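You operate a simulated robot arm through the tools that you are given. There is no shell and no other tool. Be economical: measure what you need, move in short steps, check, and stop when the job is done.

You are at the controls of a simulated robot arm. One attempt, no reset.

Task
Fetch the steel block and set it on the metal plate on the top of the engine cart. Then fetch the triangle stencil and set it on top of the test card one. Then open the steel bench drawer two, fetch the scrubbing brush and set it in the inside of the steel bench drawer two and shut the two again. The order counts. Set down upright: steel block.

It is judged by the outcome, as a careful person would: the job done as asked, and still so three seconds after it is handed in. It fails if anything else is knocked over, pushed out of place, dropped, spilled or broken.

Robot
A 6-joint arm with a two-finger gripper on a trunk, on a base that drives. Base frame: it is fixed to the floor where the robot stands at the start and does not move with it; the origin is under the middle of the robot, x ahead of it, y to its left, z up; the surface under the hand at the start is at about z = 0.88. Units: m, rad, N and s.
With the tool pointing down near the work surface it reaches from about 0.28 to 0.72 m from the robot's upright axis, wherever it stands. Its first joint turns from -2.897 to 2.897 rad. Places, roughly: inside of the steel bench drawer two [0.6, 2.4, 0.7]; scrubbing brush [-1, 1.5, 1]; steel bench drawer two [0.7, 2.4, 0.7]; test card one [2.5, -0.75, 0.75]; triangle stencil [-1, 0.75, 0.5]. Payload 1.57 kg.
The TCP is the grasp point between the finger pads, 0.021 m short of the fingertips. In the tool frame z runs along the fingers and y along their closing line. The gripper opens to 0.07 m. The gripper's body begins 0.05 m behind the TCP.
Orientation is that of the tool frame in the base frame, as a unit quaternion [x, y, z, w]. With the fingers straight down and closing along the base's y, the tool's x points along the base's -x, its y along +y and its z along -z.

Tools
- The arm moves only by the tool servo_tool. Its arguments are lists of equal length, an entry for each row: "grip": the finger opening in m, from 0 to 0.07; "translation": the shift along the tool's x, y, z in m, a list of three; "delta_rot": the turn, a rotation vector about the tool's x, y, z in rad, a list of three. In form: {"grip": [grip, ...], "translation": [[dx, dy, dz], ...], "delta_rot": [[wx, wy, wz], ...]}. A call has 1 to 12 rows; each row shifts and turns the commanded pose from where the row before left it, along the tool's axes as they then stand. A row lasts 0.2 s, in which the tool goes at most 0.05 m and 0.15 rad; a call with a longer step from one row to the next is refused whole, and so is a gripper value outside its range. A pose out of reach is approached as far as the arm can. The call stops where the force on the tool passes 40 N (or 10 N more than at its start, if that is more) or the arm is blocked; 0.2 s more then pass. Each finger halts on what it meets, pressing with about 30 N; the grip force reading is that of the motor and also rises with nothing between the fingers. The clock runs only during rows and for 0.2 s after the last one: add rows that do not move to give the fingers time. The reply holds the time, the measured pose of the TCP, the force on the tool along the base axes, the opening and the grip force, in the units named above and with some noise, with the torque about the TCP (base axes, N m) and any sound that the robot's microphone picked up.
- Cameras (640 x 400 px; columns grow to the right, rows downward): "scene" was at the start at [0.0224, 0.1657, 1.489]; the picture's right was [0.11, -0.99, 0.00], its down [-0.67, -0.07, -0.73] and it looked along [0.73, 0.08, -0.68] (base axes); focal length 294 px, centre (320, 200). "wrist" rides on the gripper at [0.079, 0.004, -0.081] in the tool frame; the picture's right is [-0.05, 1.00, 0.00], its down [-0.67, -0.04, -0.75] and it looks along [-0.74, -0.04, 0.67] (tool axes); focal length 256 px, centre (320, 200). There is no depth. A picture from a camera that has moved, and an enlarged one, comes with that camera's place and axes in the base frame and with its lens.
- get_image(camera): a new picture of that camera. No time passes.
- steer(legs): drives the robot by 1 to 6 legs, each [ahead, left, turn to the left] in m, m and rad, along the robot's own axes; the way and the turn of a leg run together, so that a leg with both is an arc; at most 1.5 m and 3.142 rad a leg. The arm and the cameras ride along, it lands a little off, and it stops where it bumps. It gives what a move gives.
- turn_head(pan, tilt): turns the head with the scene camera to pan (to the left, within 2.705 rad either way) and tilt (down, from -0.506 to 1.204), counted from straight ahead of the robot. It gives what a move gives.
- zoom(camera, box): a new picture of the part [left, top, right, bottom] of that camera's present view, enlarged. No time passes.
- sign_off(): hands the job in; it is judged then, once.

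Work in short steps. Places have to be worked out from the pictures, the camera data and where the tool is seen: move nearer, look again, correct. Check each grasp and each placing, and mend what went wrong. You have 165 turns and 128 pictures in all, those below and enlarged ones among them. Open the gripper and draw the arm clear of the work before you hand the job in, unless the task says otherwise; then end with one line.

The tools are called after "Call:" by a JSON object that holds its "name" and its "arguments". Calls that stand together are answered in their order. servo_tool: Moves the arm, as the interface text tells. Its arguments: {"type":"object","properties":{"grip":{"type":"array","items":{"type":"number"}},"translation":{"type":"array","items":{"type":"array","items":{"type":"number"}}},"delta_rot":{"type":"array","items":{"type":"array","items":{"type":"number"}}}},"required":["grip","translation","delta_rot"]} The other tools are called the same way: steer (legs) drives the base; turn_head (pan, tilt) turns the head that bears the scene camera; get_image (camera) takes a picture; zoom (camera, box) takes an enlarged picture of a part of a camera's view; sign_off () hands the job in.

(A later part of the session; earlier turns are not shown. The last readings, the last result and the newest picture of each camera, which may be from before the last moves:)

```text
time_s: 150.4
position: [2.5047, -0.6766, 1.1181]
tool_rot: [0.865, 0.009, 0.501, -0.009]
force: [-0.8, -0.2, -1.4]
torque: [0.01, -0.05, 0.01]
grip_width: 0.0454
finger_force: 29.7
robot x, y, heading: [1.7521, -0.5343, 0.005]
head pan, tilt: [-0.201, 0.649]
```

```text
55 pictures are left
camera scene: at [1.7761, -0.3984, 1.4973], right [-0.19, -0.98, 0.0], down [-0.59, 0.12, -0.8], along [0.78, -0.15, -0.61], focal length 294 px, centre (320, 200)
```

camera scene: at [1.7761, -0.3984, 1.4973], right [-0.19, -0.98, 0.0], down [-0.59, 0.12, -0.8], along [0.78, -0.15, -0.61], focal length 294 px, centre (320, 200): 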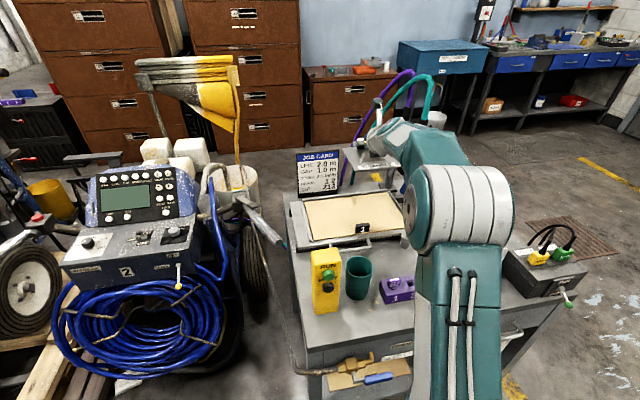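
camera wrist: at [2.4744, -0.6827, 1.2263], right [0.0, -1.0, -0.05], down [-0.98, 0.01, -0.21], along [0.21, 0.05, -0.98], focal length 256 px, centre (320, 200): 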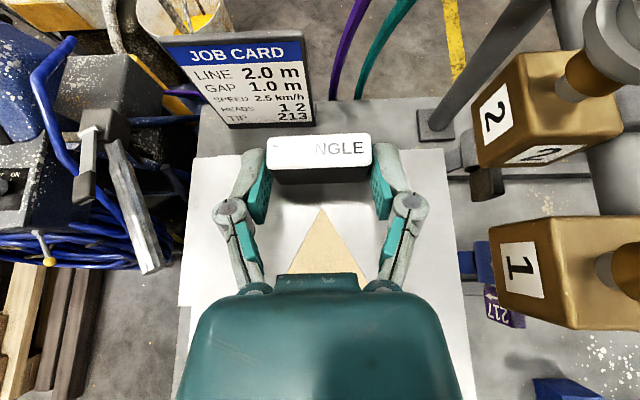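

Clearances look fine on both sides (valve blocks to the right). I go forward and down to just above the card.

Call:
{"name": "servo_tool", "arguments": {"grip": [0, 0, 0, 0, 0, 0, 0], "translation": [[-0.0198, 0, 0.027], [-0.0198, 0, 0.027], [-0.0198, 0, 0.027], [-0.0198, 0, 0.027], [-0.0198, 0, 0.027], [-0.0198, 0, 0.027], [0, 0, 0]], "delta_rot": [[0, 0, 0], [0, 0, 0], [0, 0, 0], [0, 0, 0], [0, 0, 0], [0, 0, 0], [0, 0, 0]]}}

Call:
{"name": "get_image", "arguments": {"camera": "scene"}}

Call:
{"name": "get_image", "arguments": {"camera": "wrist"}}

```text
time_s: 152.1
position: [2.5878, -0.674, 0.9332]
tool_rot: [0.865, 0.009, 0.502, -0.008]
force: [0.8, 0.1, -1.1]
torque: [-0.03, -0.06, 0.02]
grip_width: 0.0456
finger_force: 29.7
robot x, y, heading: [1.7508, -0.5336, 0.007]
head pan, tilt: [-0.201, 0.649]
```

```text
54 pictures are left
camera scene: at [1.7767, -0.3984, 1.4973], right [-0.19, -0.98, 0.0], down [-0.59, 0.12, -0.8], along [0.78, -0.15, -0.61], focal length 294 px, centre (320, 200)
```

scene: 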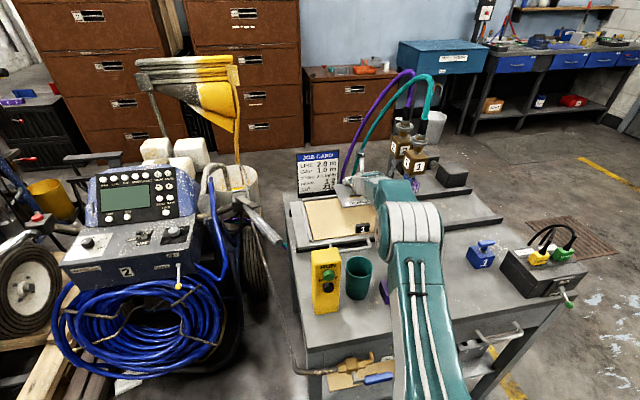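

```text
53 pictures are left
camera wrist: at [2.5566, -0.6799, 1.0423], right [0.0, -1.0, -0.05], down [-0.98, 0.01, -0.21], along [0.21, 0.05, -0.98], focal length 256 px, centre (320, 200)
```

wrist: 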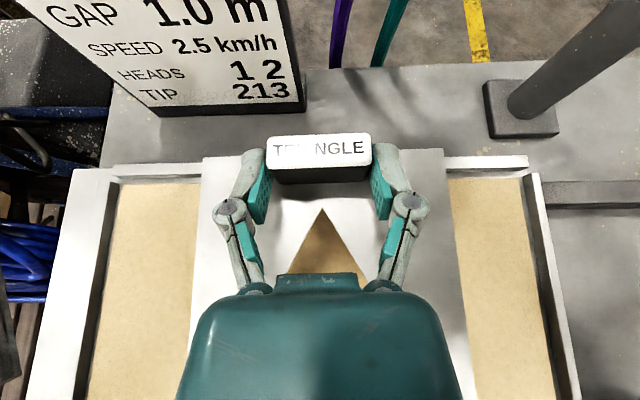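

The card's back edge is at x≈2.617, so this x is right. I lower slowly.

Call:
{"name": "servo_tool", "arguments": {"grip": [0, 0, 0, 0, 0, 0], "translation": [[-0.0237, 0, 0.009], [-0.0217, 0, 0.0125], [-0.0087, 0, 0.005], [-0.0052, 0, 0.003], [-0.0035, 0, 0.002], [0, 0, 0]], "delta_rot": [[0, 0, 0], [0, 0, 0], [0, 0, 0], [0, 0, 0], [0, 0, 0], [0, 0, 0]]}}

Call:
{"name": "get_image", "arguments": {"camera": "wrist"}}

Call:
{"name": "zoom", "arguments": {"camera": "scene", "box": [280, 140, 480, 300]}}

```text
time_s: 153.4
position: [2.5835, -0.6749, 0.8669]
tool_rot: [0.863, 0.009, 0.506, -0.008]
force: [5.9, -1.3, 24.5]
torque: [-0.18, -0.44, 0.04]
grip_width: 0.0458
finger_force: 29.9
robot x, y, heading: [1.7513, -0.5341, 0.008]
head pan, tilt: [-0.201, 0.649]
```

```text
52 pictures are left
camera wrist: at [2.5524, -0.681, 0.9757], right [0.0, -1.0, -0.05], down [-0.98, 0.01, -0.22], along [0.22, 0.05, -0.98], focal length 256 px, centre (320, 200)
```

wrist: 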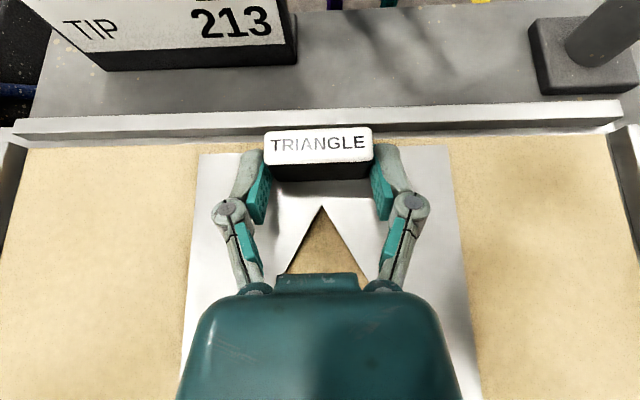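

```text
2.50 times, centred on (380, 220) of scene
camera zoom: at [1.7741, -0.398, 1.4974], right [-0.19, -0.98, 0.0], down [-0.59, 0.12, -0.8], along [0.78, -0.15, -0.6], focal length 735 px, centre (170, 150)
```

zoom: 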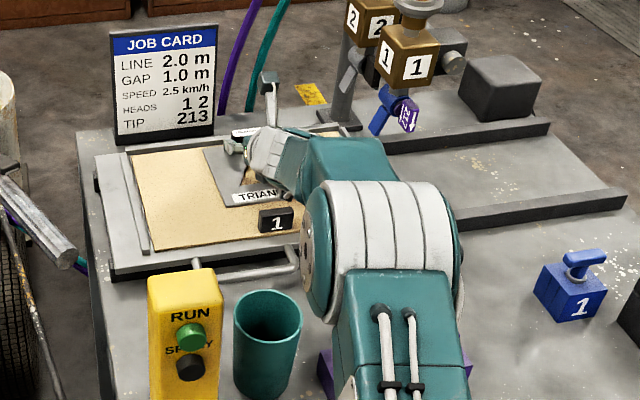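

The stencil rests on the card inside its edges. I ease 3 mm up, open, and rise straight up.

Call:
{"name": "servo_tool", "arguments": {"grip": [0, 0.03, 0.06, 0.065, 0.065, 0.065, 0.065, 0.065], "translation": [[0.0026, 0, -0.0015], [0, 0, 0], [0, 0, 0], [0, 0, 0], [0.0087, 0, -0.005], [0.026, 0, -0.015], [0.035, 0, -0.02], [0.035, 0, -0.02]], "delta_rot": [[0, 0, 0], [0, 0, 0], [0, 0, 0], [0, 0, 0], [0, 0, 0], [0, 0, 0], [0, 0, 0], [0, 0, 0]]}}

Call:
{"name": "get_image", "arguments": {"camera": "wrist"}}

```text
time_s: 155.2
position: [2.583, -0.6745, 0.9874]
tool_rot: [0.865, 0.008, 0.501, -0.008]
force: [0.4, -0.3, 0.2]
torque: [0.0, -0.05, -0.02]
grip_width: 0.0651
finger_force: 0.2
robot x, y, heading: [1.7532, -0.5335, 0.007]
head pan, tilt: [-0.201, 0.649]
```

```text
50 pictures are left
camera wrist: at [2.552, -0.6809, 1.0955], right [0.0, -1.0, -0.05], down [-0.98, 0.01, -0.21], along [0.21, 0.05, -0.98], focal length 256 px, centre (320, 200)
```

wrist: 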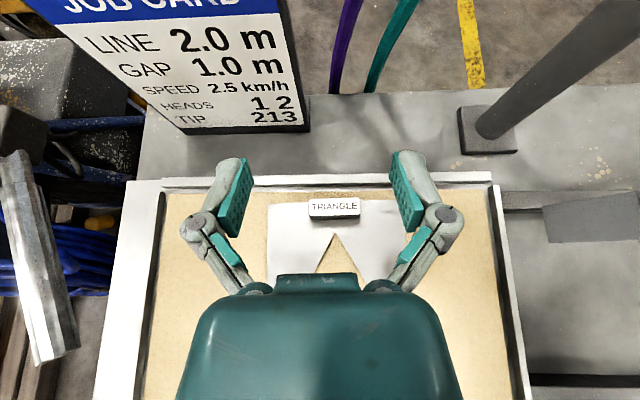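

Stencil is on the card. I raise and retract the arm.

Call:
{"name": "servo_tool", "arguments": {"grip": [0.065, 0.065, 0.065, 0.065, 0.065, 0.065, 0.065, 0.065, 0.065, 0.065, 0.065], "translation": [[0.0375, 0, -0.0217], [0.0375, 0, -0.0217], [0.0375, 0, -0.0217], [-0.0215, 0, -0.0372], [-0.0215, 0, -0.0372], [-0.0215, 0, -0.0372], [-0.0215, 0, -0.0372], [-0.0215, 0, -0.0372], [-0.0215, 0, -0.0372], [-0.0215, 0, -0.0372], [-0.0215, 0, -0.0372]], "delta_rot": [[0, 0, 0], [0, 0, 0], [0, 0, 0], [0, 0, 0], [0, 0, 0], [0, 0, 0], [0, 0, 0], [0, 0, 0], [0, 0, 0], [0, 0, 0], [0, 0, 0]]}}

Call:
{"name": "steer", "arguments": {"legs": [[-0.4, 0, 0]]}}

Call:
{"name": "zoom", "arguments": {"camera": "scene", "box": [280, 110, 480, 250]}}

```text
time_s: 157.7
position: [2.2362, -0.6851, 1.112]
tool_rot: [0.865, 0.009, 0.502, -0.009]
force: [0.4, -0.7, 0.5]
torque: [0.03, 0.01, -0.01]
grip_width: 0.0651
finger_force: 0.0
robot x, y, heading: [1.7493, -0.537, 0.007]
head pan, tilt: [-0.201, 0.649]
```

```text
time_s: 160.1
position: [1.844, -0.6849, 1.1133]
tool_rot: [0.865, 0.009, 0.502, -0.008]
force: [-0.6, 0.2, 1.0]
torque: [-0.02, -0.01, -0.01]
grip_width: 0.0649
finger_force: 0.2
robot x, y, heading: [1.3593, -0.5411, 0.009]
head pan, tilt: [-0.201, 0.649]
```

```text
2.86 times, centred on (380, 180) of scene
camera zoom: at [1.3815, -0.4007, 1.4973], right [-0.19, -0.98, 0.0], down [-0.59, 0.12, -0.8], along [0.78, -0.15, -0.61], focal length 840 px, centre (149, 257)
```

zoom: 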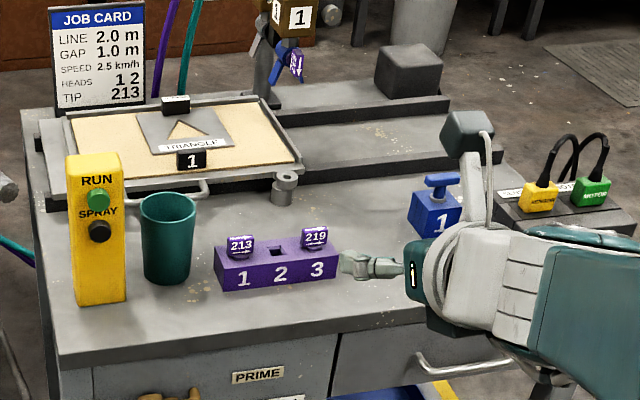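

Stencil placed well. Now I drive to the drawer bench: back left, turn around, and slide along to y≈2.2.

Call:
{"name": "steer", "arguments": {"legs": [[0, 0.85, 0], [0, 0, 1.57], [0, 0, 1.56], [0, -0.75, 0], [0, -1.1, 0]]}}

Call:
{"name": "turn_head", "arguments": {"pan": 0.0, "tilt": 0.8}}

Call:
{"name": "get_image", "arguments": {"camera": "scene"}}

Call:
{"name": "get_image", "arguments": {"camera": "wrist"}}

```text
time_s: 181.1
position: [0.883, 2.31, 1.112]
tool_rot: [-0.001, 0.865, -0.003, -0.502]
force: [-0.4, -0.1, 0.1]
torque: [0.02, 0.03, -0.03]
grip_width: 0.0653
finger_force: 0.0
robot x, y, heading: [1.3641, 2.1541, 3.129]
head pan, tilt: [-0.201, 0.649]
```

```text
time_s: 181.8
position: [0.8831, 2.311, 1.1127]
tool_rot: [-0.001, 0.864, -0.003, -0.503]
force: [-0.5, -0.5, 0.0]
torque: [-0.01, -0.02, 0.02]
grip_width: 0.065
finger_force: 0.0
robot x, y, heading: [1.3688, 2.1538, 3.129]
head pan, tilt: [0.0, 0.799]
```

```text
48 pictures are left
camera scene: at [1.3421, 2.0003, 1.4847], right [0.01, 1.0, 0.0], down [0.72, -0.01, -0.7], along [-0.7, 0.01, -0.72], focal length 294 px, centre (320, 200)
```

scene: 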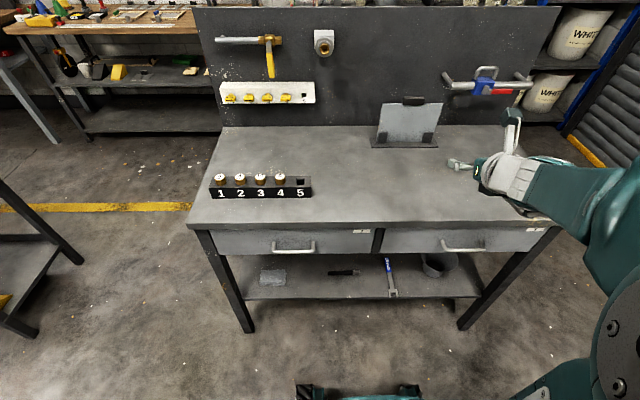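

```text
47 pictures are left
camera wrist: at [0.9161, 2.3148, 1.2216], right [0.02, 1.0, -0.05], down [0.98, -0.03, -0.21], along [-0.21, -0.05, -0.98], focal length 256 px, centre (320, 200)
```

wrist: 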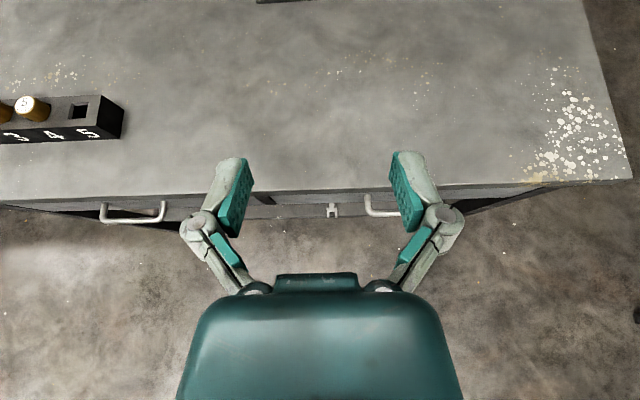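

Two drawers; the right one (y≈2.42) should be two. I zoom on its labels and handle.

Call:
{"name": "zoom", "arguments": {"camera": "scene", "box": [400, 210, 560, 280]}}

Call:
{"name": "zoom", "arguments": {"camera": "scene", "box": [200, 210, 400, 280]}}

Call:
{"name": "zoom", "arguments": {"camera": "wrist", "box": [300, 160, 480, 260]}}

```text
4.00 times, centred on (480, 245) of scene
camera zoom: at [1.3421, 2.0003, 1.4847], right [0.01, 1.0, 0.0], down [0.72, -0.01, -0.7], along [-0.7, 0.01, -0.72], focal length 1175 px, centre (-320, 20)
```

zoom: 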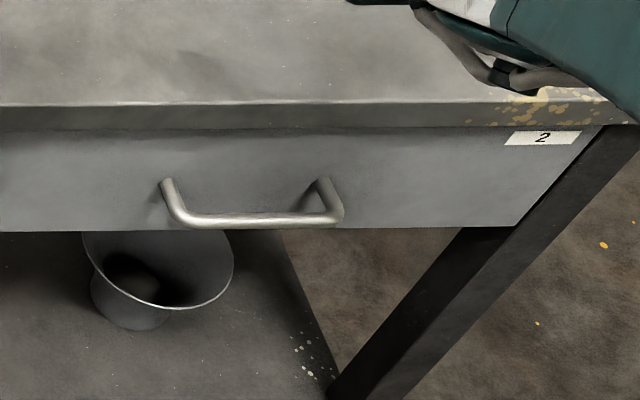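

```text
3.20 times, centred on (300, 245) of scene
camera zoom: at [1.3421, 2.0003, 1.4847], right [0.01, 1.0, 0.0], down [0.72, -0.01, -0.7], along [-0.7, 0.01, -0.72], focal length 940 px, centre (384, 56)
```

zoom: 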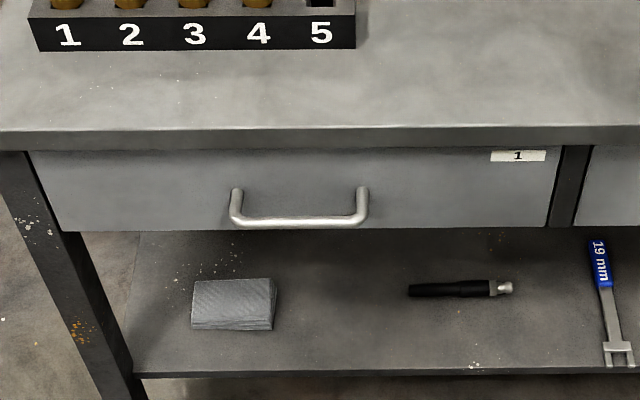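

```text
3.56 times, centred on (390, 210) of wrist
camera zoom: at [0.9161, 2.3148, 1.2216], right [0.02, 1.0, -0.05], down [0.98, -0.03, -0.21], along [-0.21, -0.05, -0.98], focal length 910 px, centre (71, 164)
```

zoom: 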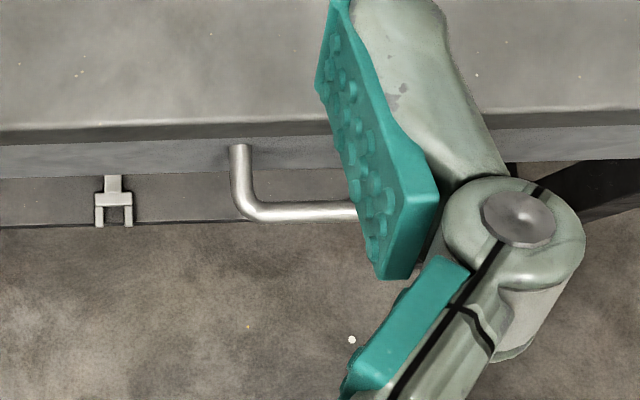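

Drawer two is the right one; its bar handle is at ≈(0.835, 2.385–2.51, 0.735). I make the tool horizontal and roll it 90° so the fingers close vertically on the bar.

Call:
{"name": "servo_tool", "arguments": {"grip": [0.065, 0.065, 0.065, 0.065], "translation": [[0, 0, -0.03], [0, 0, -0.03], [0, 0, -0.03], [0, 0, -0.03]], "delta_rot": [[0, 0.131, 0], [0, 0.131, 0], [0, 0.131, 0], [0, 0.131, 0]]}}

Call:
{"name": "servo_tool", "arguments": {"grip": [0.065, 0.065, 0.065, 0.065, 0.065, 0.065, 0.065, 0.065, 0.065, 0.065, 0.065], "translation": [[0, 0, 0], [0, 0, 0], [0, 0, 0], [0, 0, 0], [0, 0, 0], [0, 0, 0], [0, 0, 0], [0, 0, 0], [0, 0, 0], [0, 0, 0], [0, 0, 0]], "delta_rot": [[0, 0, -0.1428], [0, 0, -0.1428], [0, 0, -0.1428], [0, 0, -0.1428], [0, 0, -0.1428], [0, 0, -0.1428], [0, 0, -0.1428], [0, 0, -0.1428], [0, 0, -0.1428], [0, 0, -0.1428], [0, 0, -0.1428]]}}

```text
time_s: 182.8
position: [0.991, 2.3217, 1.1583]
tool_rot: [0.0, -0.704, 0.004, 0.71]
force: [0.0, 0.0, 0.4]
torque: [-0.03, -0.03, 0.0]
grip_width: 0.0651
finger_force: 0.0
out of reach, approached as far as the arm can: row 4
robot x, y, heading: [1.3661, 2.1571, 3.127]
head pan, tilt: [0.0, 0.799]
```

```text
time_s: 185.2
position: [0.9873, 2.3215, 1.158]
tool_rot: [0.499, -0.497, -0.499, 0.505]
force: [0.0, -0.6, 0.5]
torque: [0.0, 0.01, 0.01]
grip_width: 0.065
finger_force: 0.1
robot x, y, heading: [1.3659, 2.1508, 3.133]
head pan, tilt: [0.0, 0.799]
```

Orientation is right. I shift the robot right and back a little for room, then extend and lower in front of the handle.

Call:
{"name": "steer", "arguments": {"legs": [[0, -0.12, 0], [-0.16, 0, 0]]}}

Call:
{"name": "servo_tool", "arguments": {"grip": [0.065, 0.065, 0.065, 0.065, 0.065, 0.065, 0.065, 0.065, 0.065, 0.065, 0.065, 0.065], "translation": [[0, 0, 0.045], [0, 0, 0.045], [0, 0, 0.045], [0, -0.045, 0], [0, -0.045, 0], [0, -0.045, 0], [0, -0.045, 0], [0, -0.045, 0], [0, -0.045, 0], [0, -0.045, 0], [0, -0.045, 0], [0, -0.045, 0]], "delta_rot": [[0, 0, 0], [0, 0, 0], [0, 0, 0], [0, 0, 0], [0, 0, 0], [0, 0, 0], [0, 0, 0], [0, 0, 0], [0, 0, 0], [0, 0, 0], [0, 0, 0], [0, 0, 0]]}}

Call:
{"name": "get_image", "arguments": {"camera": "wrist"}}

Call:
{"name": "get_image", "arguments": {"camera": "scene"}}

```text
time_s: 187.5
position: [1.1481, 2.4508, 1.1565]
tool_rot: [0.496, -0.5, -0.497, 0.507]
force: [-0.4, 0.7, 1.0]
torque: [0.01, 0.04, 0.03]
grip_width: 0.065
finger_force: 0.1
robot x, y, heading: [1.5288, 2.275, 3.135]
head pan, tilt: [0.0, 0.799]
```

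```text
time_s: 190.1
position: [1.0109, 2.4412, 0.7549]
tool_rot: [0.498, -0.498, -0.498, 0.505]
force: [-0.2, 0.0, -0.6]
torque: [-0.01, 0.01, 0.01]
grip_width: 0.0652
finger_force: 0.0
robot x, y, heading: [1.527, 2.2721, 3.133]
head pan, tilt: [0.0, 0.799]
```

```text
43 pictures are left
camera wrist: at [1.0945, 2.3615, 0.7593], right [0.01, 0.06, 1.0], down [0.74, 0.67, -0.05], along [-0.67, 0.74, -0.04], focal length 256 px, centre (320, 200)
```

wrist: 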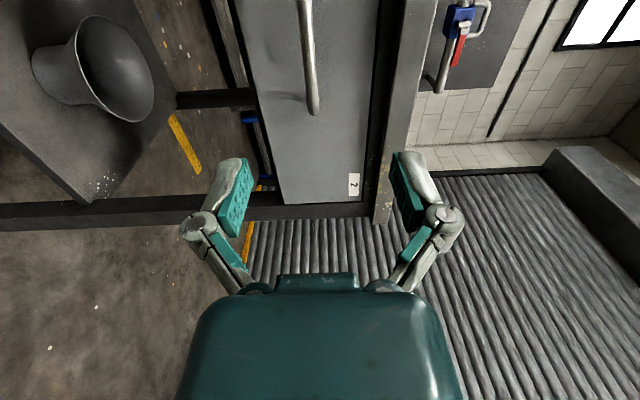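

```text
42 pictures are left
camera scene: at [1.5021, 2.1231, 1.4848], right [0.01, 1.0, 0.0], down [0.72, -0.01, -0.7], along [-0.7, 0.01, -0.72], focal length 294 px, centre (320, 200)
```

scene: 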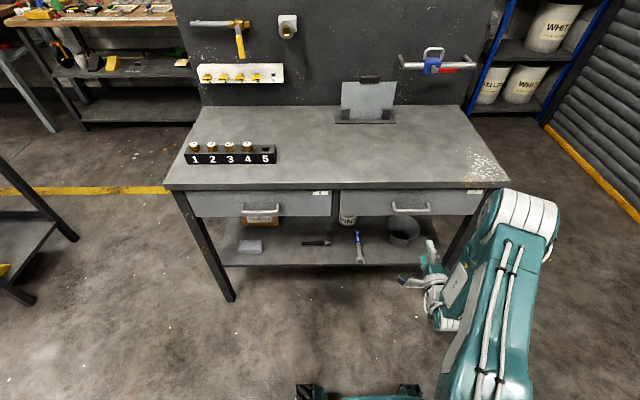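

Bar is at z≈0.745, and I'm level within 1 cm. I lower 1 cm, advance onto the bar, and look.

Call:
{"name": "servo_tool", "arguments": {"grip": [0.065, 0.065, 0.065, 0.065, 0.065], "translation": [[0, -0.01, 0], [0, 0, 0.045], [0, 0, 0.045], [0, 0, 0.045], [0, 0, 0.03]], "delta_rot": [[0, 0, 0], [0, 0, 0], [0, 0, 0], [0, 0, 0], [0, 0, 0]]}}

Call:
{"name": "get_image", "arguments": {"camera": "wrist"}}

```text
time_s: 191.3
position: [0.847, 2.4373, 0.7465]
tool_rot: [0.499, -0.498, -0.498, 0.505]
force: [-0.5, 0.9, 0.1]
torque: [-0.01, -0.01, -0.03]
grip_width: 0.0649
finger_force: 0.0
robot x, y, heading: [1.5273, 2.2746, 3.132]
head pan, tilt: [0.0, 0.799]
```

```text
41 pictures are left
camera wrist: at [0.9291, 2.3581, 0.751], right [0.01, 0.06, 1.0], down [0.74, 0.67, -0.04], along [-0.67, 0.74, -0.04], focal length 256 px, centre (320, 200)
```

wrist: 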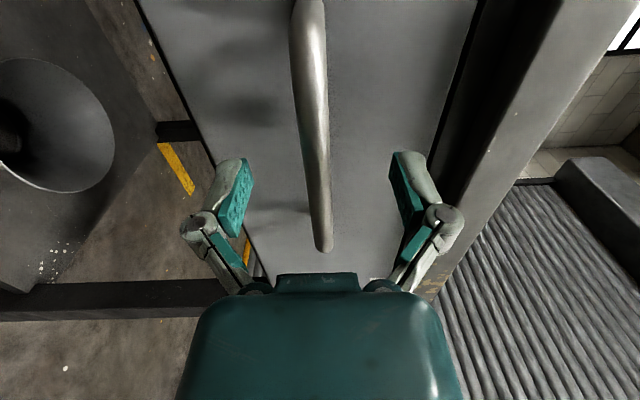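

The bar lies between the fingers. I advance 5 mm and close on it.

Call:
{"name": "servo_tool", "arguments": {"grip": [0.065, 0.0, 0.0, 0.0, 0.0], "translation": [[0, 0, 0.006], [0, 0, 0], [0, 0, 0], [0, 0, 0], [0, 0, 0]], "delta_rot": [[0, 0, 0], [0, 0, 0], [0, 0, 0], [0, 0, 0], [0, 0, 0]]}}

```text
time_s: 192.5
position: [0.8408, 2.436, 0.7464]
tool_rot: [0.498, -0.499, -0.498, 0.505]
force: [29.8, -1.7, 4.9]
torque: [0.2, 0.01, 0.14]
grip_width: 0.0109
finger_force: 32.3
robot x, y, heading: [1.5306, 2.2756, 3.13]
head pan, tilt: [0.0, 0.799]
```

Bar gripped (10.9 mm). I pull the drawer out with the arm.

Call:
{"name": "servo_tool", "arguments": {"grip": [0, 0, 0, 0, 0, 0, 0], "translation": [[0, 0, -0.015], [0, 0, -0.02], [0, 0, -0.025], [0, 0, -0.025], [0, 0, -0.025], [0, 0, -0.025], [0, 0, 0]], "delta_rot": [[0, 0, 0], [0, 0, 0], [0, 0, 0], [0, 0, 0], [0, 0, 0], [0, 0, 0], [0, 0, 0]]}}

Call:
{"name": "get_image", "arguments": {"camera": "scene"}}

```text
time_s: 194.1
position: [0.9729, 2.4357, 0.7456]
tool_rot: [0.5, -0.496, -0.499, 0.505]
force: [-0.3, -23.0, 16.5]
torque: [0.18, -0.02, -0.38]
grip_width: 0.0111
finger_force: 32.1
robot x, y, heading: [1.5244, 2.2728, 3.126]
head pan, tilt: [0.0, 0.799]
```

```text
40 pictures are left
camera scene: at [1.5033, 2.1181, 1.4844], right [0.01, 1.0, 0.0], down [0.72, -0.01, -0.7], along [-0.7, 0.01, -0.72], focal length 294 px, centre (320, 200)
```

scene: 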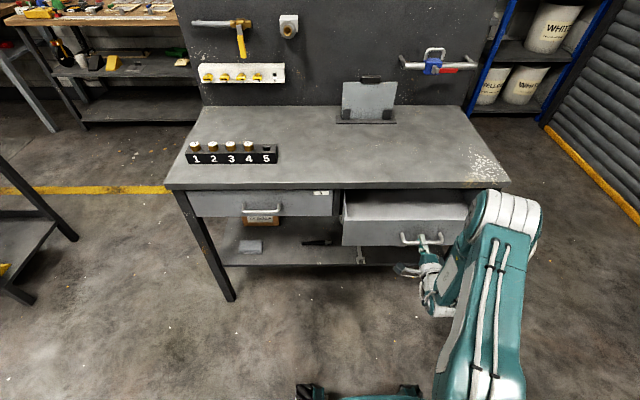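

It's 13 cm open. I relieve the side load and pull about 9 cm more.

Call:
{"name": "servo_tool", "arguments": {"grip": [0, 0, 0, 0, 0, 0], "translation": [[0.003, 0.002, -0.01], [0.001, 0, -0.02], [0, 0, -0.02], [0, 0, -0.02], [0, 0, -0.02], [0, 0, 0]], "delta_rot": [[0, 0, 0], [0, 0, 0], [0, 0, 0], [0, 0, 0], [0, 0, 0], [0, 0, 0]]}}

```text
time_s: 195.5
position: [1.0649, 2.4381, 0.7461]
tool_rot: [0.498, -0.499, -0.499, 0.505]
force: [-0.2, 4.4, 1.2]
torque: [0.23, 0.02, -0.92]
grip_width: 0.011
finger_force: 32.4
robot x, y, heading: [1.5302, 2.2761, 3.128]
head pan, tilt: [0.0, 0.799]
```

Open 22 cm. I release the bar and back the robot off.

Call:
{"name": "servo_tool", "arguments": {"grip": [0.03, 0.06, 0.065, 0.065], "translation": [[0, 0, 0], [0, 0, 0], [0, 0, 0], [0, 0, 0]], "delta_rot": [[0, 0, 0], [0, 0, 0], [0, 0, 0], [0, 0, 0]]}}

Call:
{"name": "steer", "arguments": {"legs": [[-0.12, 0, 0]]}}

Call:
{"name": "get_image", "arguments": {"camera": "scene"}}

```text
time_s: 196.5
position: [1.0635, 2.4362, 0.7457]
tool_rot: [0.499, -0.499, -0.497, 0.505]
force: [0.1, -0.9, 0.0]
torque: [0.01, 0.03, 0.02]
grip_width: 0.0649
finger_force: 0.1
robot x, y, heading: [1.5279, 2.2759, 3.131]
head pan, tilt: [0.0, 0.799]
```

```text
time_s: 197.7
position: [1.1827, 2.436, 0.7465]
tool_rot: [0.498, -0.5, -0.499, 0.504]
force: [-0.6, -0.6, 0.9]
torque: [0.03, -0.01, 0.02]
grip_width: 0.065
finger_force: 0.0
robot x, y, heading: [1.6465, 2.2704, 3.129]
head pan, tilt: [0.0, 0.799]
```

```text
39 pictures are left
camera scene: at [1.6199, 2.1216, 1.4848], right [0.01, 1.0, 0.0], down [0.72, -0.01, -0.7], along [-0.7, 0.01, -0.72], focal length 294 px, centre (320, 200)
```

scene: 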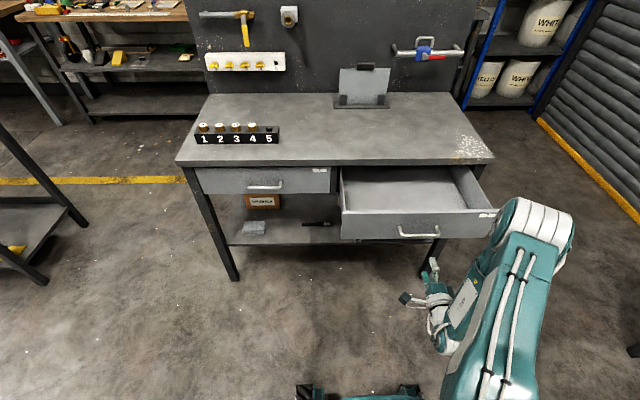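

Drawer open and empty. I raise the arm and drive to the wooden bench's right end, where I think the brush lies (≈(-0.87, 1.39)).

Call:
{"name": "servo_tool", "arguments": {"grip": [0.065, 0.065, 0.065, 0.065, 0.065, 0.065, 0.065, 0.065, 0.065], "translation": [[0, 0.045, 0], [0, 0.045, 0], [0, 0.045, 0], [0, 0.045, 0], [0, 0.045, 0], [0, 0.045, 0], [0, 0.045, 0], [0, 0.045, 0], [0, 0.045, 0]], "delta_rot": [[0, 0, 0], [0, 0, 0], [0, 0, 0], [0, 0, 0], [0, 0, 0], [0, 0, 0], [0, 0, 0], [0, 0, 0], [0, 0, 0]]}}

Call:
{"name": "steer", "arguments": {"legs": [[0.29, 0.2, 0], [0, 1.0, 0], [1.38, 0, 0], [0, -0.12, 0]]}}

Call:
{"name": "turn_head", "arguments": {"pan": -0.1, "tilt": 0.6}}

Call:
{"name": "get_image", "arguments": {"camera": "scene"}}

```text
time_s: 199.7
position: [1.1878, 2.4406, 1.153]
tool_rot: [0.498, -0.5, -0.499, 0.504]
force: [0.2, 0.1, -0.5]
torque: [0.02, 0.03, 0.01]
grip_width: 0.0649
finger_force: 0.0
robot x, y, heading: [1.6447, 2.2749, 3.129]
head pan, tilt: [0.0, 0.799]
```

```text
time_s: 214.1
position: [-0.5104, 1.4056, 1.1535]
tool_rot: [-0.494, 0.503, 0.505, -0.498]
force: [0.5, -0.1, 0.3]
torque: [0.03, 0.01, 0.01]
grip_width: 0.065
finger_force: 0.1
robot x, y, heading: [-0.0517, 1.238, 3.104]
head pan, tilt: [0.0, 0.799]
```

```text
time_s: 214.9
position: [-0.511, 1.4148, 1.1532]
tool_rot: [-0.492, 0.504, 0.503, -0.501]
force: [0.4, 0.0, -0.1]
torque: [0.03, -0.02, 0.0]
grip_width: 0.0651
finger_force: 0.1
robot x, y, heading: [-0.056, 1.2359, 3.105]
head pan, tilt: [-0.099, 0.6]
```

```text
38 pictures are left
camera scene: at [-0.0908, 1.0832, 1.5008], right [0.13, 0.99, 0.01], down [0.56, -0.07, -0.82], along [-0.82, 0.11, -0.57], focal length 294 px, centre (320, 200)
```

scene: 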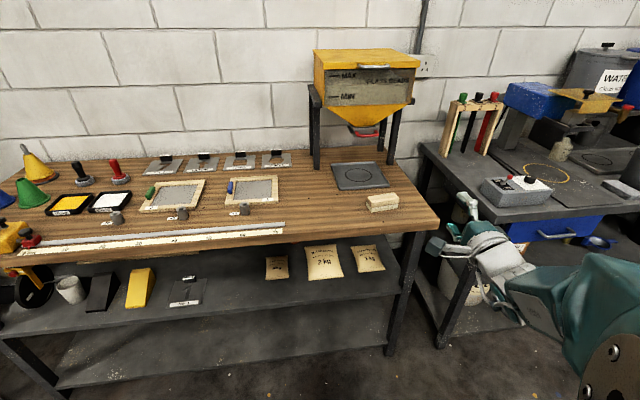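

I see the brush at the bench's right end. I zoom on it.

Call:
{"name": "zoom", "arguments": {"camera": "scene", "box": [330, 165, 450, 235]}}

```text
5.33 times, centred on (390, 200) of scene
camera zoom: at [-0.0908, 1.0832, 1.5008], right [0.13, 0.99, 0.01], down [0.56, -0.07, -0.82], along [-0.82, 0.11, -0.57], focal length 1567 px, centre (-53, 200)
```

zoom: 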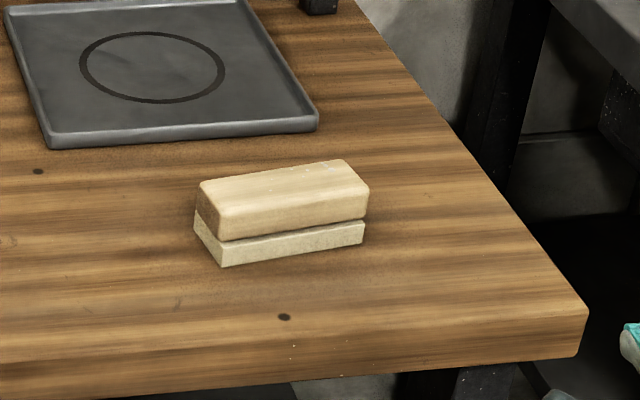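

Brush: ≈10 × 3.7 × 4 cm, centre ≈(-0.889, 1.412), top z≈0.94, turned ≈0.15 rad. I pitch the tool down and yaw it to match, then drive closer.

Call:
{"name": "servo_tool", "arguments": {"grip": [0.07, 0.07, 0.07, 0.07, 0.07, 0.07, 0.07, 0.07, 0.07, 0.07, 0.07, 0.07], "translation": [[0, 0, 0], [0, 0, 0], [0, 0, 0], [0, 0, 0], [0, 0, 0], [0, 0, 0], [0, 0, 0], [0, 0, 0], [0, 0, 0], [0, 0, 0], [0, 0, 0], [0, 0, 0]], "delta_rot": [[0.1309, 0, 0], [0.1309, 0, 0], [0.1309, 0, 0], [0.1309, 0, 0], [0.1309, 0, 0], [0.1309, 0, 0], [0.1309, 0, 0], [0.1309, 0, 0], [0.1309, 0, 0], [0.1309, 0, 0], [0.1309, 0, 0], [0.1309, 0, 0]]}}

Call:
{"name": "steer", "arguments": {"legs": [[0.24, 0, 0]]}}

```text
time_s: 217.5
position: [-0.5104, 1.4184, 1.1528]
tool_rot: [-0.702, 0.713, -0.003, -0.006]
force: [-1.0, -0.8, -0.7]
torque: [-0.02, -0.03, 0.01]
grip_width: 0.0698
finger_force: 0.0
robot x, y, heading: [-0.0577, 1.2344, 3.104]
head pan, tilt: [-0.099, 0.6]
```

```text
time_s: 219.2
position: [-0.7501, 1.4283, 1.1529]
tool_rot: [-0.7, 0.714, -0.002, -0.006]
force: [-0.4, -0.5, 0.3]
torque: [-0.01, 0.01, 0.01]
grip_width: 0.0699
finger_force: 0.0
robot x, y, heading: [-0.2956, 1.2415, 3.102]
head pan, tilt: [-0.099, 0.6]
```

I yaw to match, move over the brush and partly down, then look.

Call:
{"name": "servo_tool", "arguments": {"grip": [0.07, 0.07, 0.07, 0.07, 0.07, 0.07, 0.07, 0.07, 0.07], "translation": [[0, 0, 0], [0, 0, 0], [-0.0016, 0.0467, 0], [-0.0016, 0.0467, 0], [-0.0016, 0.0467, 0], [0, 0, 0.04], [0, 0, 0.04], [0, 0, 0.03], [0, 0, 0]], "delta_rot": [[0, 0, -0.085], [0, 0, -0.085], [0, 0, 0], [0, 0, 0], [0, 0, 0], [0, 0, 0], [0, 0, 0], [0, 0, 0], [0, 0, 0]]}}

Call:
{"name": "get_image", "arguments": {"camera": "wrist"}}

Call:
{"name": "zoom", "arguments": {"camera": "scene", "box": [300, 100, 560, 300]}}

```text
time_s: 221.2
position: [-0.8906, 1.4106, 1.0434]
tool_rot: [0.758, -0.652, 0.001, 0.006]
force: [0.1, -1.2, 0.5]
torque: [0.0, 0.02, -0.02]
grip_width: 0.0701
finger_force: 0.1
robot x, y, heading: [-0.2907, 1.2417, 3.103]
head pan, tilt: [-0.099, 0.6]
```

```text
36 pictures are left
camera wrist: at [-0.8807, 1.3318, 1.1251], right [-1.0, -0.1, 0.01], down [-0.06, 0.67, 0.74], along [-0.08, 0.73, -0.68], focal length 256 px, centre (320, 200)
```

wrist: 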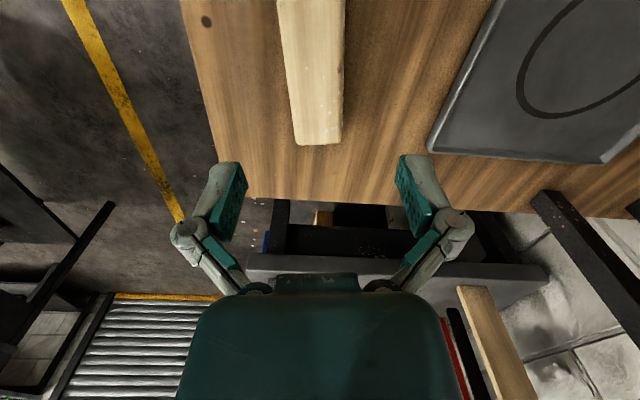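

```text
2.00 times, centred on (430, 200) of scene
camera zoom: at [-0.3322, 1.1015, 1.5016], right [0.14, 0.99, 0.0], down [0.56, -0.08, -0.82], along [-0.82, 0.11, -0.57], focal length 588 px, centre (100, 200)
```

zoom: 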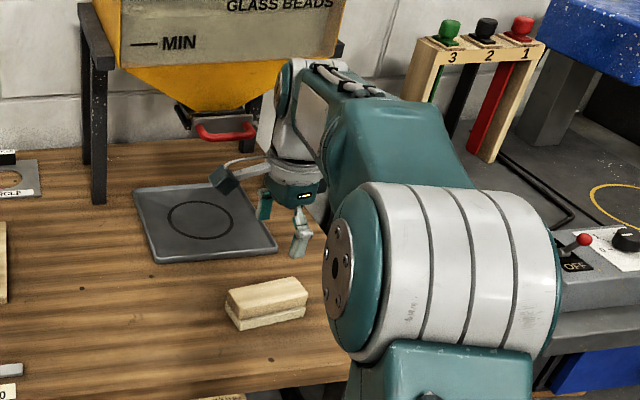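

The brush is centred under the hand. I descend to z≈0.93 and close.

Call:
{"name": "servo_tool", "arguments": {"grip": [0.07, 0.07, 0.07, 0.07, 0.0, 0.0, 0.0, 0.0], "translation": [[0, 0, 0.04], [0, 0, 0.04], [0, 0, 0.032], [0, 0, 0], [0, 0, 0], [0, 0, 0], [0, 0, 0], [0, 0, 0]], "delta_rot": [[0, 0, 0], [0, 0, 0], [0, 0, 0], [0, 0, 0], [0, 0, 0], [0, 0, 0], [0, 0, 0], [0, 0, 0]]}}

Call:
{"name": "get_image", "arguments": {"camera": "wrist"}}

```text
time_s: 223.0
position: [-0.8932, 1.411, 0.9346]
tool_rot: [0.759, -0.651, -0.002, 0.007]
force: [-5.9, 4.1, 37.8]
torque: [0.18, -0.34, -0.03]
grip_width: 0.0396
finger_force: 29.6
robot x, y, heading: [-0.2914, 1.2456, 3.106]
head pan, tilt: [-0.099, 0.6]
```

```text
34 pictures are left
camera wrist: at [-0.8826, 1.3329, 1.0159], right [-1.0, -0.1, 0.02], down [-0.05, 0.67, 0.74], along [-0.08, 0.74, -0.67], focal length 256 px, centre (320, 200)
```

wrist: 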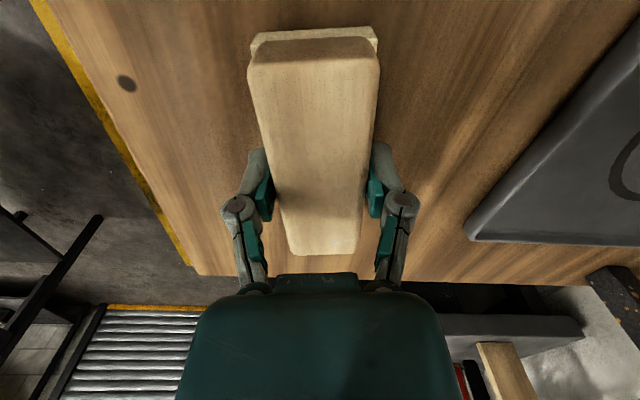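

Brush gripped (39.6 mm); the tips touch the bench, so its surface is ≈0.913. I lift.

Call:
{"name": "servo_tool", "arguments": {"grip": [0, 0, 0, 0, 0, 0, 0, 0], "translation": [[0, 0, -0.01], [0, 0, -0.02], [0, 0, -0.04], [0, 0, -0.045], [0, 0, -0.045], [0, 0, -0.045], [0, 0, -0.045], [0, -0.04, 0]], "delta_rot": [[0, 0, 0], [0, 0, 0], [0, 0, 0], [0, 0, 0], [0, 0, 0], [0, 0, 0], [0, 0, 0], [0, 0, 0]]}}

Call:
{"name": "get_image", "arguments": {"camera": "wrist"}}

```text
time_s: 224.8
position: [-0.8513, 1.4168, 1.1808]
tool_rot: [0.759, -0.651, 0.003, 0.006]
force: [1.0, 0.3, -1.9]
torque: [0.01, -0.06, -0.02]
grip_width: 0.0394
finger_force: 29.9
robot x, y, heading: [-0.2976, 1.2432, 3.103]
head pan, tilt: [-0.099, 0.6]
```

```text
33 pictures are left
camera wrist: at [-0.8422, 1.3381, 1.2628], right [-1.0, -0.1, 0.0], down [-0.06, 0.67, 0.74], along [-0.07, 0.73, -0.68], focal length 256 px, centre (320, 200)
```

wrist: 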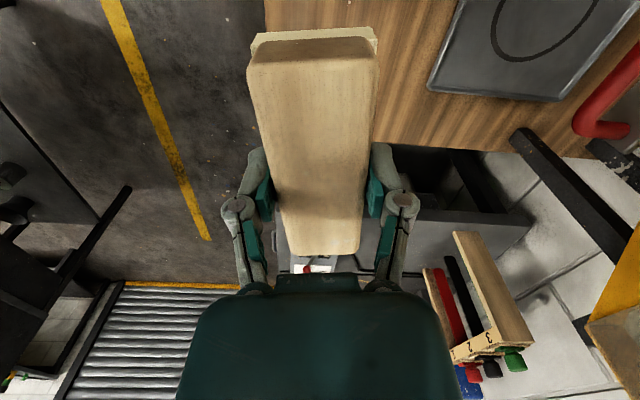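

Held firmly. I retract the arm and drive back to the drawer.

Call:
{"name": "servo_tool", "arguments": {"grip": [0, 0, 0], "translation": [[0, -0.045, 0], [0, -0.045, 0], [0, 0, 0]], "delta_rot": [[0, 0, 0], [0, 0, 0], [0, 0, 0]]}}

Call:
{"name": "steer", "arguments": {"legs": [[0, 0.17, 0.038], [-1.45, 0, 0], [-0.25, 0, 0], [0, -0.9, 0], [0, -0.25, 0]]}}

Call:
{"name": "turn_head", "arguments": {"pan": -0.1, "tilt": 0.9}}

Call:
{"name": "get_image", "arguments": {"camera": "scene"}}

Call:
{"name": "get_image", "arguments": {"camera": "wrist"}}

```text
time_s: 225.6
position: [-0.7613, 1.4292, 1.1794]
tool_rot: [0.758, -0.652, 0.002, 0.007]
force: [0.0, 0.5, -1.4]
torque: [-0.03, -0.01, 0.0]
grip_width: 0.0395
finger_force: 29.9
robot x, y, heading: [-0.2924, 1.2444, 3.105]
head pan, tilt: [-0.099, 0.6]
```

```text
time_s: 241.1
position: [0.9014, 2.3996, 1.179]
tool_rot: [0.773, -0.634, 0.0, 0.004]
force: [0.7, -1.2, -1.2]
torque: [0.08, -0.03, -0.01]
grip_width: 0.0395
finger_force: 30.4
robot x, y, heading: [1.3782, 2.2427, -3.137]
head pan, tilt: [-0.099, 0.6]
```

```text
time_s: 241.8
position: [0.9013, 2.4064, 1.1798]
tool_rot: [0.772, -0.635, 0.002, 0.007]
force: [0.2, 0.8, -1.2]
torque: [0.0, -0.02, 0.03]
grip_width: 0.0396
finger_force: 29.8
robot x, y, heading: [1.3765, 2.2463, -3.137]
head pan, tilt: [-0.099, 0.901]
```

```text
32 pictures are left
camera scene: at [1.358, 2.0949, 1.4766], right [0.09, 1.0, 0.0], down [0.78, -0.07, -0.62], along [-0.62, 0.06, -0.78], focal length 294 px, centre (320, 200)
```

scene: 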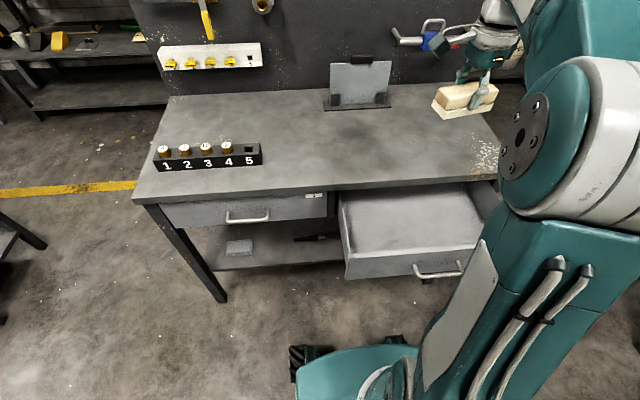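

```text
31 pictures are left
camera wrist: at [0.9137, 2.3297, 1.2616], right [-0.99, -0.14, 0.01], down [-0.09, 0.67, 0.74], along [-0.11, 0.73, -0.68], focal length 256 px, centre (320, 200)
```

wrist: 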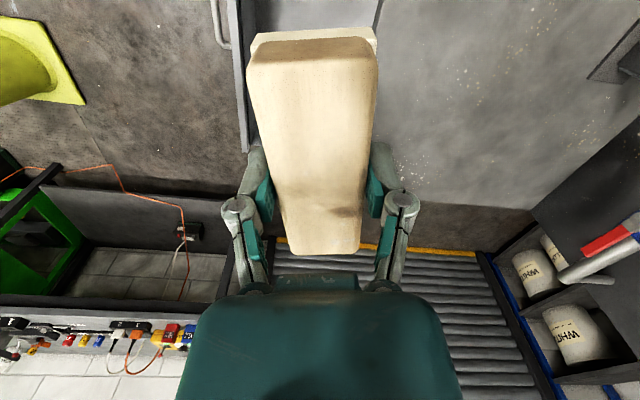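

I align the brush with the drawer, centre it at ≈(0.93, 2.44), and lower to z≈0.87.

Call:
{"name": "servo_tool", "arguments": {"grip": [0, 0, 0, 0, 0, 0, 0, 0, 0, 0, 0], "translation": [[0, 0, 0], [0, 0, 0], [-0.034, -0.029, 0], [0, 0, 0.04], [0, 0, 0.04], [0, 0, 0.04], [0, 0, 0.04], [0, 0, 0.04], [0, 0, 0.04], [0, 0, 0.04], [0, 0, 0.03]], "delta_rot": [[0, 0, 0.0975], [0, 0, 0.0975], [0, 0, 0], [0, 0, 0], [0, 0, 0], [0, 0, 0], [0, 0, 0], [0, 0, 0], [0, 0, 0], [0, 0, 0], [0, 0, 0]]}}

Call:
{"name": "get_image", "arguments": {"camera": "wrist"}}

Call:
{"name": "get_image", "arguments": {"camera": "scene"}}

```text
time_s: 244.2
position: [0.93, 2.4404, 0.8689]
tool_rot: [0.707, -0.707, 0.003, 0.007]
force: [0.3, 1.3, -0.4]
torque: [-0.02, -0.03, 0.01]
grip_width: 0.0394
finger_force: 29.8
robot x, y, heading: [1.379, 2.2443, -3.134]
head pan, tilt: [-0.099, 0.901]
```

```text
30 pictures are left
camera wrist: at [0.9265, 2.3611, 0.9509], right [-1.0, 0.05, 0.0], down [0.04, 0.68, 0.74], along [0.04, 0.73, -0.68], focal length 256 px, centre (320, 200)
```

wrist: 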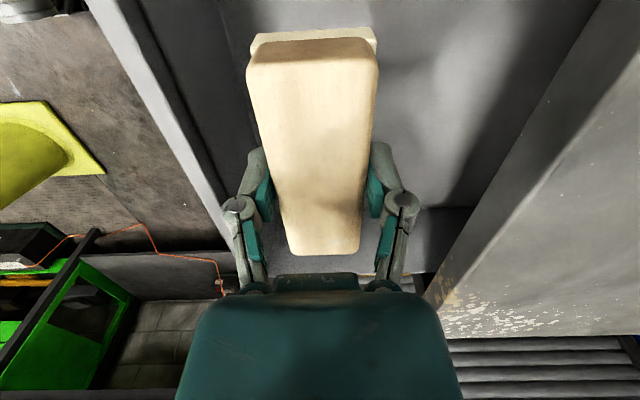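

```text
29 pictures are left
camera scene: at [1.3578, 2.0989, 1.4769], right [0.09, 1.0, 0.0], down [0.78, -0.07, -0.62], along [-0.62, 0.06, -0.78], focal length 294 px, centre (320, 200)
```

scene: 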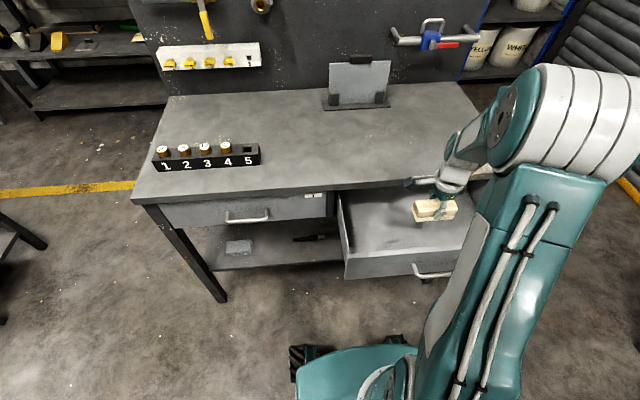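

The brush is well centred over the opening. I lower it to the drawer floor.

Call:
{"name": "servo_tool", "arguments": {"grip": [0, 0, 0, 0, 0, 0, 0], "translation": [[0, 0, 0.03], [0, 0, 0.03], [0, 0, 0.03], [0, 0, 0.015], [0, 0, 0.01], [0, 0, 0.008], [0, 0, 0]], "delta_rot": [[0, 0, 0], [0, 0, 0], [0, 0, 0], [0, 0, 0], [0, 0, 0], [0, 0, 0], [0, 0, 0]]}}

Call:
{"name": "zoom", "arguments": {"camera": "scene", "box": [320, 150, 520, 290]}}

```text
time_s: 245.8
position: [0.9284, 2.439, 0.7467]
tool_rot: [0.707, -0.707, 0.003, 0.007]
force: [-0.3, 0.1, -1.4]
torque: [0.02, 0.0, -0.02]
grip_width: 0.0396
finger_force: 30.1
robot x, y, heading: [1.3731, 2.2448, -3.136]
head pan, tilt: [-0.099, 0.901]
```

```text
2.86 times, centred on (420, 220) of scene
camera zoom: at [1.3576, 2.0988, 1.4769], right [0.09, 1.0, 0.0], down [0.78, -0.07, -0.62], along [-0.62, 0.06, -0.78], focal length 840 px, centre (34, 143)
```

zoom: 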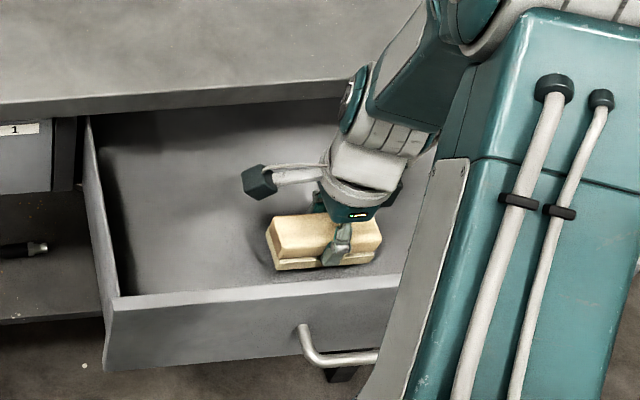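

Not yet at the floor. I continue in small steps until contact.

Call:
{"name": "servo_tool", "arguments": {"grip": [0, 0, 0, 0, 0, 0, 0], "translation": [[0, 0, 0.006], [0, 0, 0.005], [0, 0, 0.005], [0, 0, 0.005], [0, 0, 0.005], [0, 0, 0.005], [0, 0, 0.005]], "delta_rot": [[0, 0, 0], [0, 0, 0], [0, 0, 0], [0, 0, 0], [0, 0, 0], [0, 0, 0], [0, 0, 0]]}}

```text
time_s: 247.1
position: [0.9265, 2.438, 0.7226]
tool_rot: [-0.707, 0.707, 0.001, -0.008]
force: [2.1, -5.1, 15.8]
torque: [-0.09, -0.43, -0.12]
grip_width: 0.0393
finger_force: 29.9
robot x, y, heading: [1.3775, 2.2429, -3.137]
head pan, tilt: [-0.099, 0.901]
stopped in row 6: the force on the tool passed its limit at 46 N (the readings are from after the stop); the commanded pose is now the measured one
```

Contact at z≈0.722. I open the fingers and rise.

Call:
{"name": "servo_tool", "arguments": {"grip": [0.0, 0.03, 0.06, 0.065, 0.065, 0.065, 0.065, 0.065, 0.065, 0.065, 0.065, 0.065], "translation": [[0, 0, -0.001], [0, 0, 0], [0, 0, 0], [0, 0, 0], [0, 0, -0.02], [0, 0, -0.04], [0, 0, -0.04], [0, 0, -0.045], [0, 0, -0.045], [0, 0, -0.045], [0, 0, -0.045], [0, 0, -0.045]], "delta_rot": [[0, 0, 0], [0, 0, 0], [0, 0, 0], [0, 0, 0], [0, 0, 0], [0, 0, 0], [0, 0, 0], [0, 0, 0], [0, 0, 0], [0, 0, 0], [0, 0, 0], [0, 0, 0]]}}

Call:
{"name": "zoom", "arguments": {"camera": "scene", "box": [320, 150, 520, 290]}}

```text
time_s: 249.7
position: [0.9291, 2.4386, 1.0477]
tool_rot: [0.707, -0.707, 0.0, 0.007]
force: [-0.5, -0.5, -0.5]
torque: [0.03, -0.01, 0.0]
grip_width: 0.0651
finger_force: 0.1
robot x, y, heading: [1.374, 2.2465, -3.139]
head pan, tilt: [-0.099, 0.901]
```

```text
2.86 times, centred on (420, 220) of scene
camera zoom: at [1.3579, 2.0978, 1.4768], right [0.09, 1.0, 0.0], down [0.78, -0.07, -0.62], along [-0.62, 0.06, -0.78], focal length 840 px, centre (34, 143)
```

zoom: 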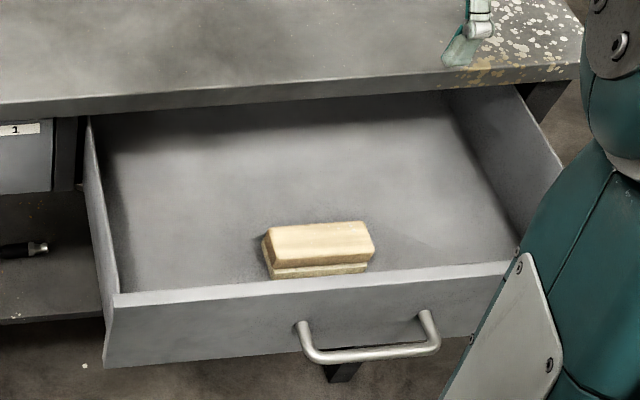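

The brush sits in the drawer. I back off, bring the tool horizontal again, and lower to the handle height.

Call:
{"name": "steer", "arguments": {"legs": [[-0.28, 0, 0]]}}

Call:
{"name": "servo_tool", "arguments": {"grip": [0.065, 0.065, 0.065, 0.065, 0.065, 0.065, 0.065, 0.065, 0.065, 0.065, 0.065, 0.065], "translation": [[0, 0, 0], [0, 0, 0], [0, 0, 0], [0, 0, 0], [0, 0, 0], [0, 0, 0], [0, 0, 0], [0, 0, 0], [0, 0, 0], [0, 0, 0], [0, 0, 0], [0, 0, 0]], "delta_rot": [[-0.1309, 0, 0], [-0.1309, 0, 0], [-0.1309, 0, 0], [-0.1309, 0, 0], [-0.1309, 0, 0], [-0.1309, 0, 0], [-0.1309, 0, 0], [-0.1309, 0, 0], [-0.1309, 0, 0], [-0.1309, 0, 0], [-0.1309, 0, 0], [-0.1309, 0, 0]]}}

```text
time_s: 251.7
position: [1.2061, 2.4405, 1.0473]
tool_rot: [-0.707, 0.707, 0.0, -0.009]
force: [0.2, -0.3, 0.2]
torque: [0.01, -0.01, 0.01]
grip_width: 0.0651
finger_force: 0.2
robot x, y, heading: [1.6541, 2.2466, -3.135]
head pan, tilt: [-0.099, 0.901]
```

```text
time_s: 254.3
position: [1.2067, 2.4401, 1.0466]
tool_rot: [0.494, -0.498, -0.501, 0.506]
force: [-0.2, 0.7, 0.6]
torque: [0.03, -0.01, -0.03]
grip_width: 0.065
finger_force: 0.1
robot x, y, heading: [1.6529, 2.2489, -3.131]
head pan, tilt: [-0.099, 0.901]
```

Call:
{"name": "servo_tool", "arguments": {"grip": [0.065, 0.065, 0.065, 0.065, 0.065, 0.065, 0.065, 0.065], "translation": [[0, -0.043, 0], [0, -0.043, 0], [0, -0.043, 0], [0, -0.043, 0], [0, -0.043, 0], [0, -0.043, 0], [0, -0.043, 0], [0, 0, 0]], "delta_rot": [[0, 0, 0], [0, 0, 0], [0, 0, 0], [0, 0, 0], [0, 0, 0], [0, 0, 0], [0, 0, 0], [0, 0, 0]]}}

Call:
{"name": "get_image", "arguments": {"camera": "wrist"}}

```text
time_s: 256.1
position: [1.2015, 2.4346, 0.7473]
tool_rot: [0.494, -0.5, -0.5, 0.505]
force: [0.6, -0.4, -0.4]
torque: [0.02, 0.03, -0.02]
grip_width: 0.0649
finger_force: 0.1
robot x, y, heading: [1.6559, 2.2467, -3.136]
head pan, tilt: [-0.099, 0.901]
```

```text
26 pictures are left
camera wrist: at [1.2827, 2.3555, 0.7508], right [0.01, 0.06, 1.0], down [0.74, 0.67, -0.05], along [-0.67, 0.74, -0.04], focal length 256 px, centre (320, 200)
```

wrist: 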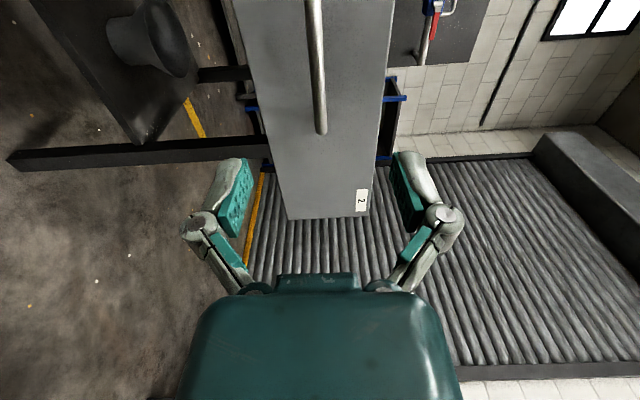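

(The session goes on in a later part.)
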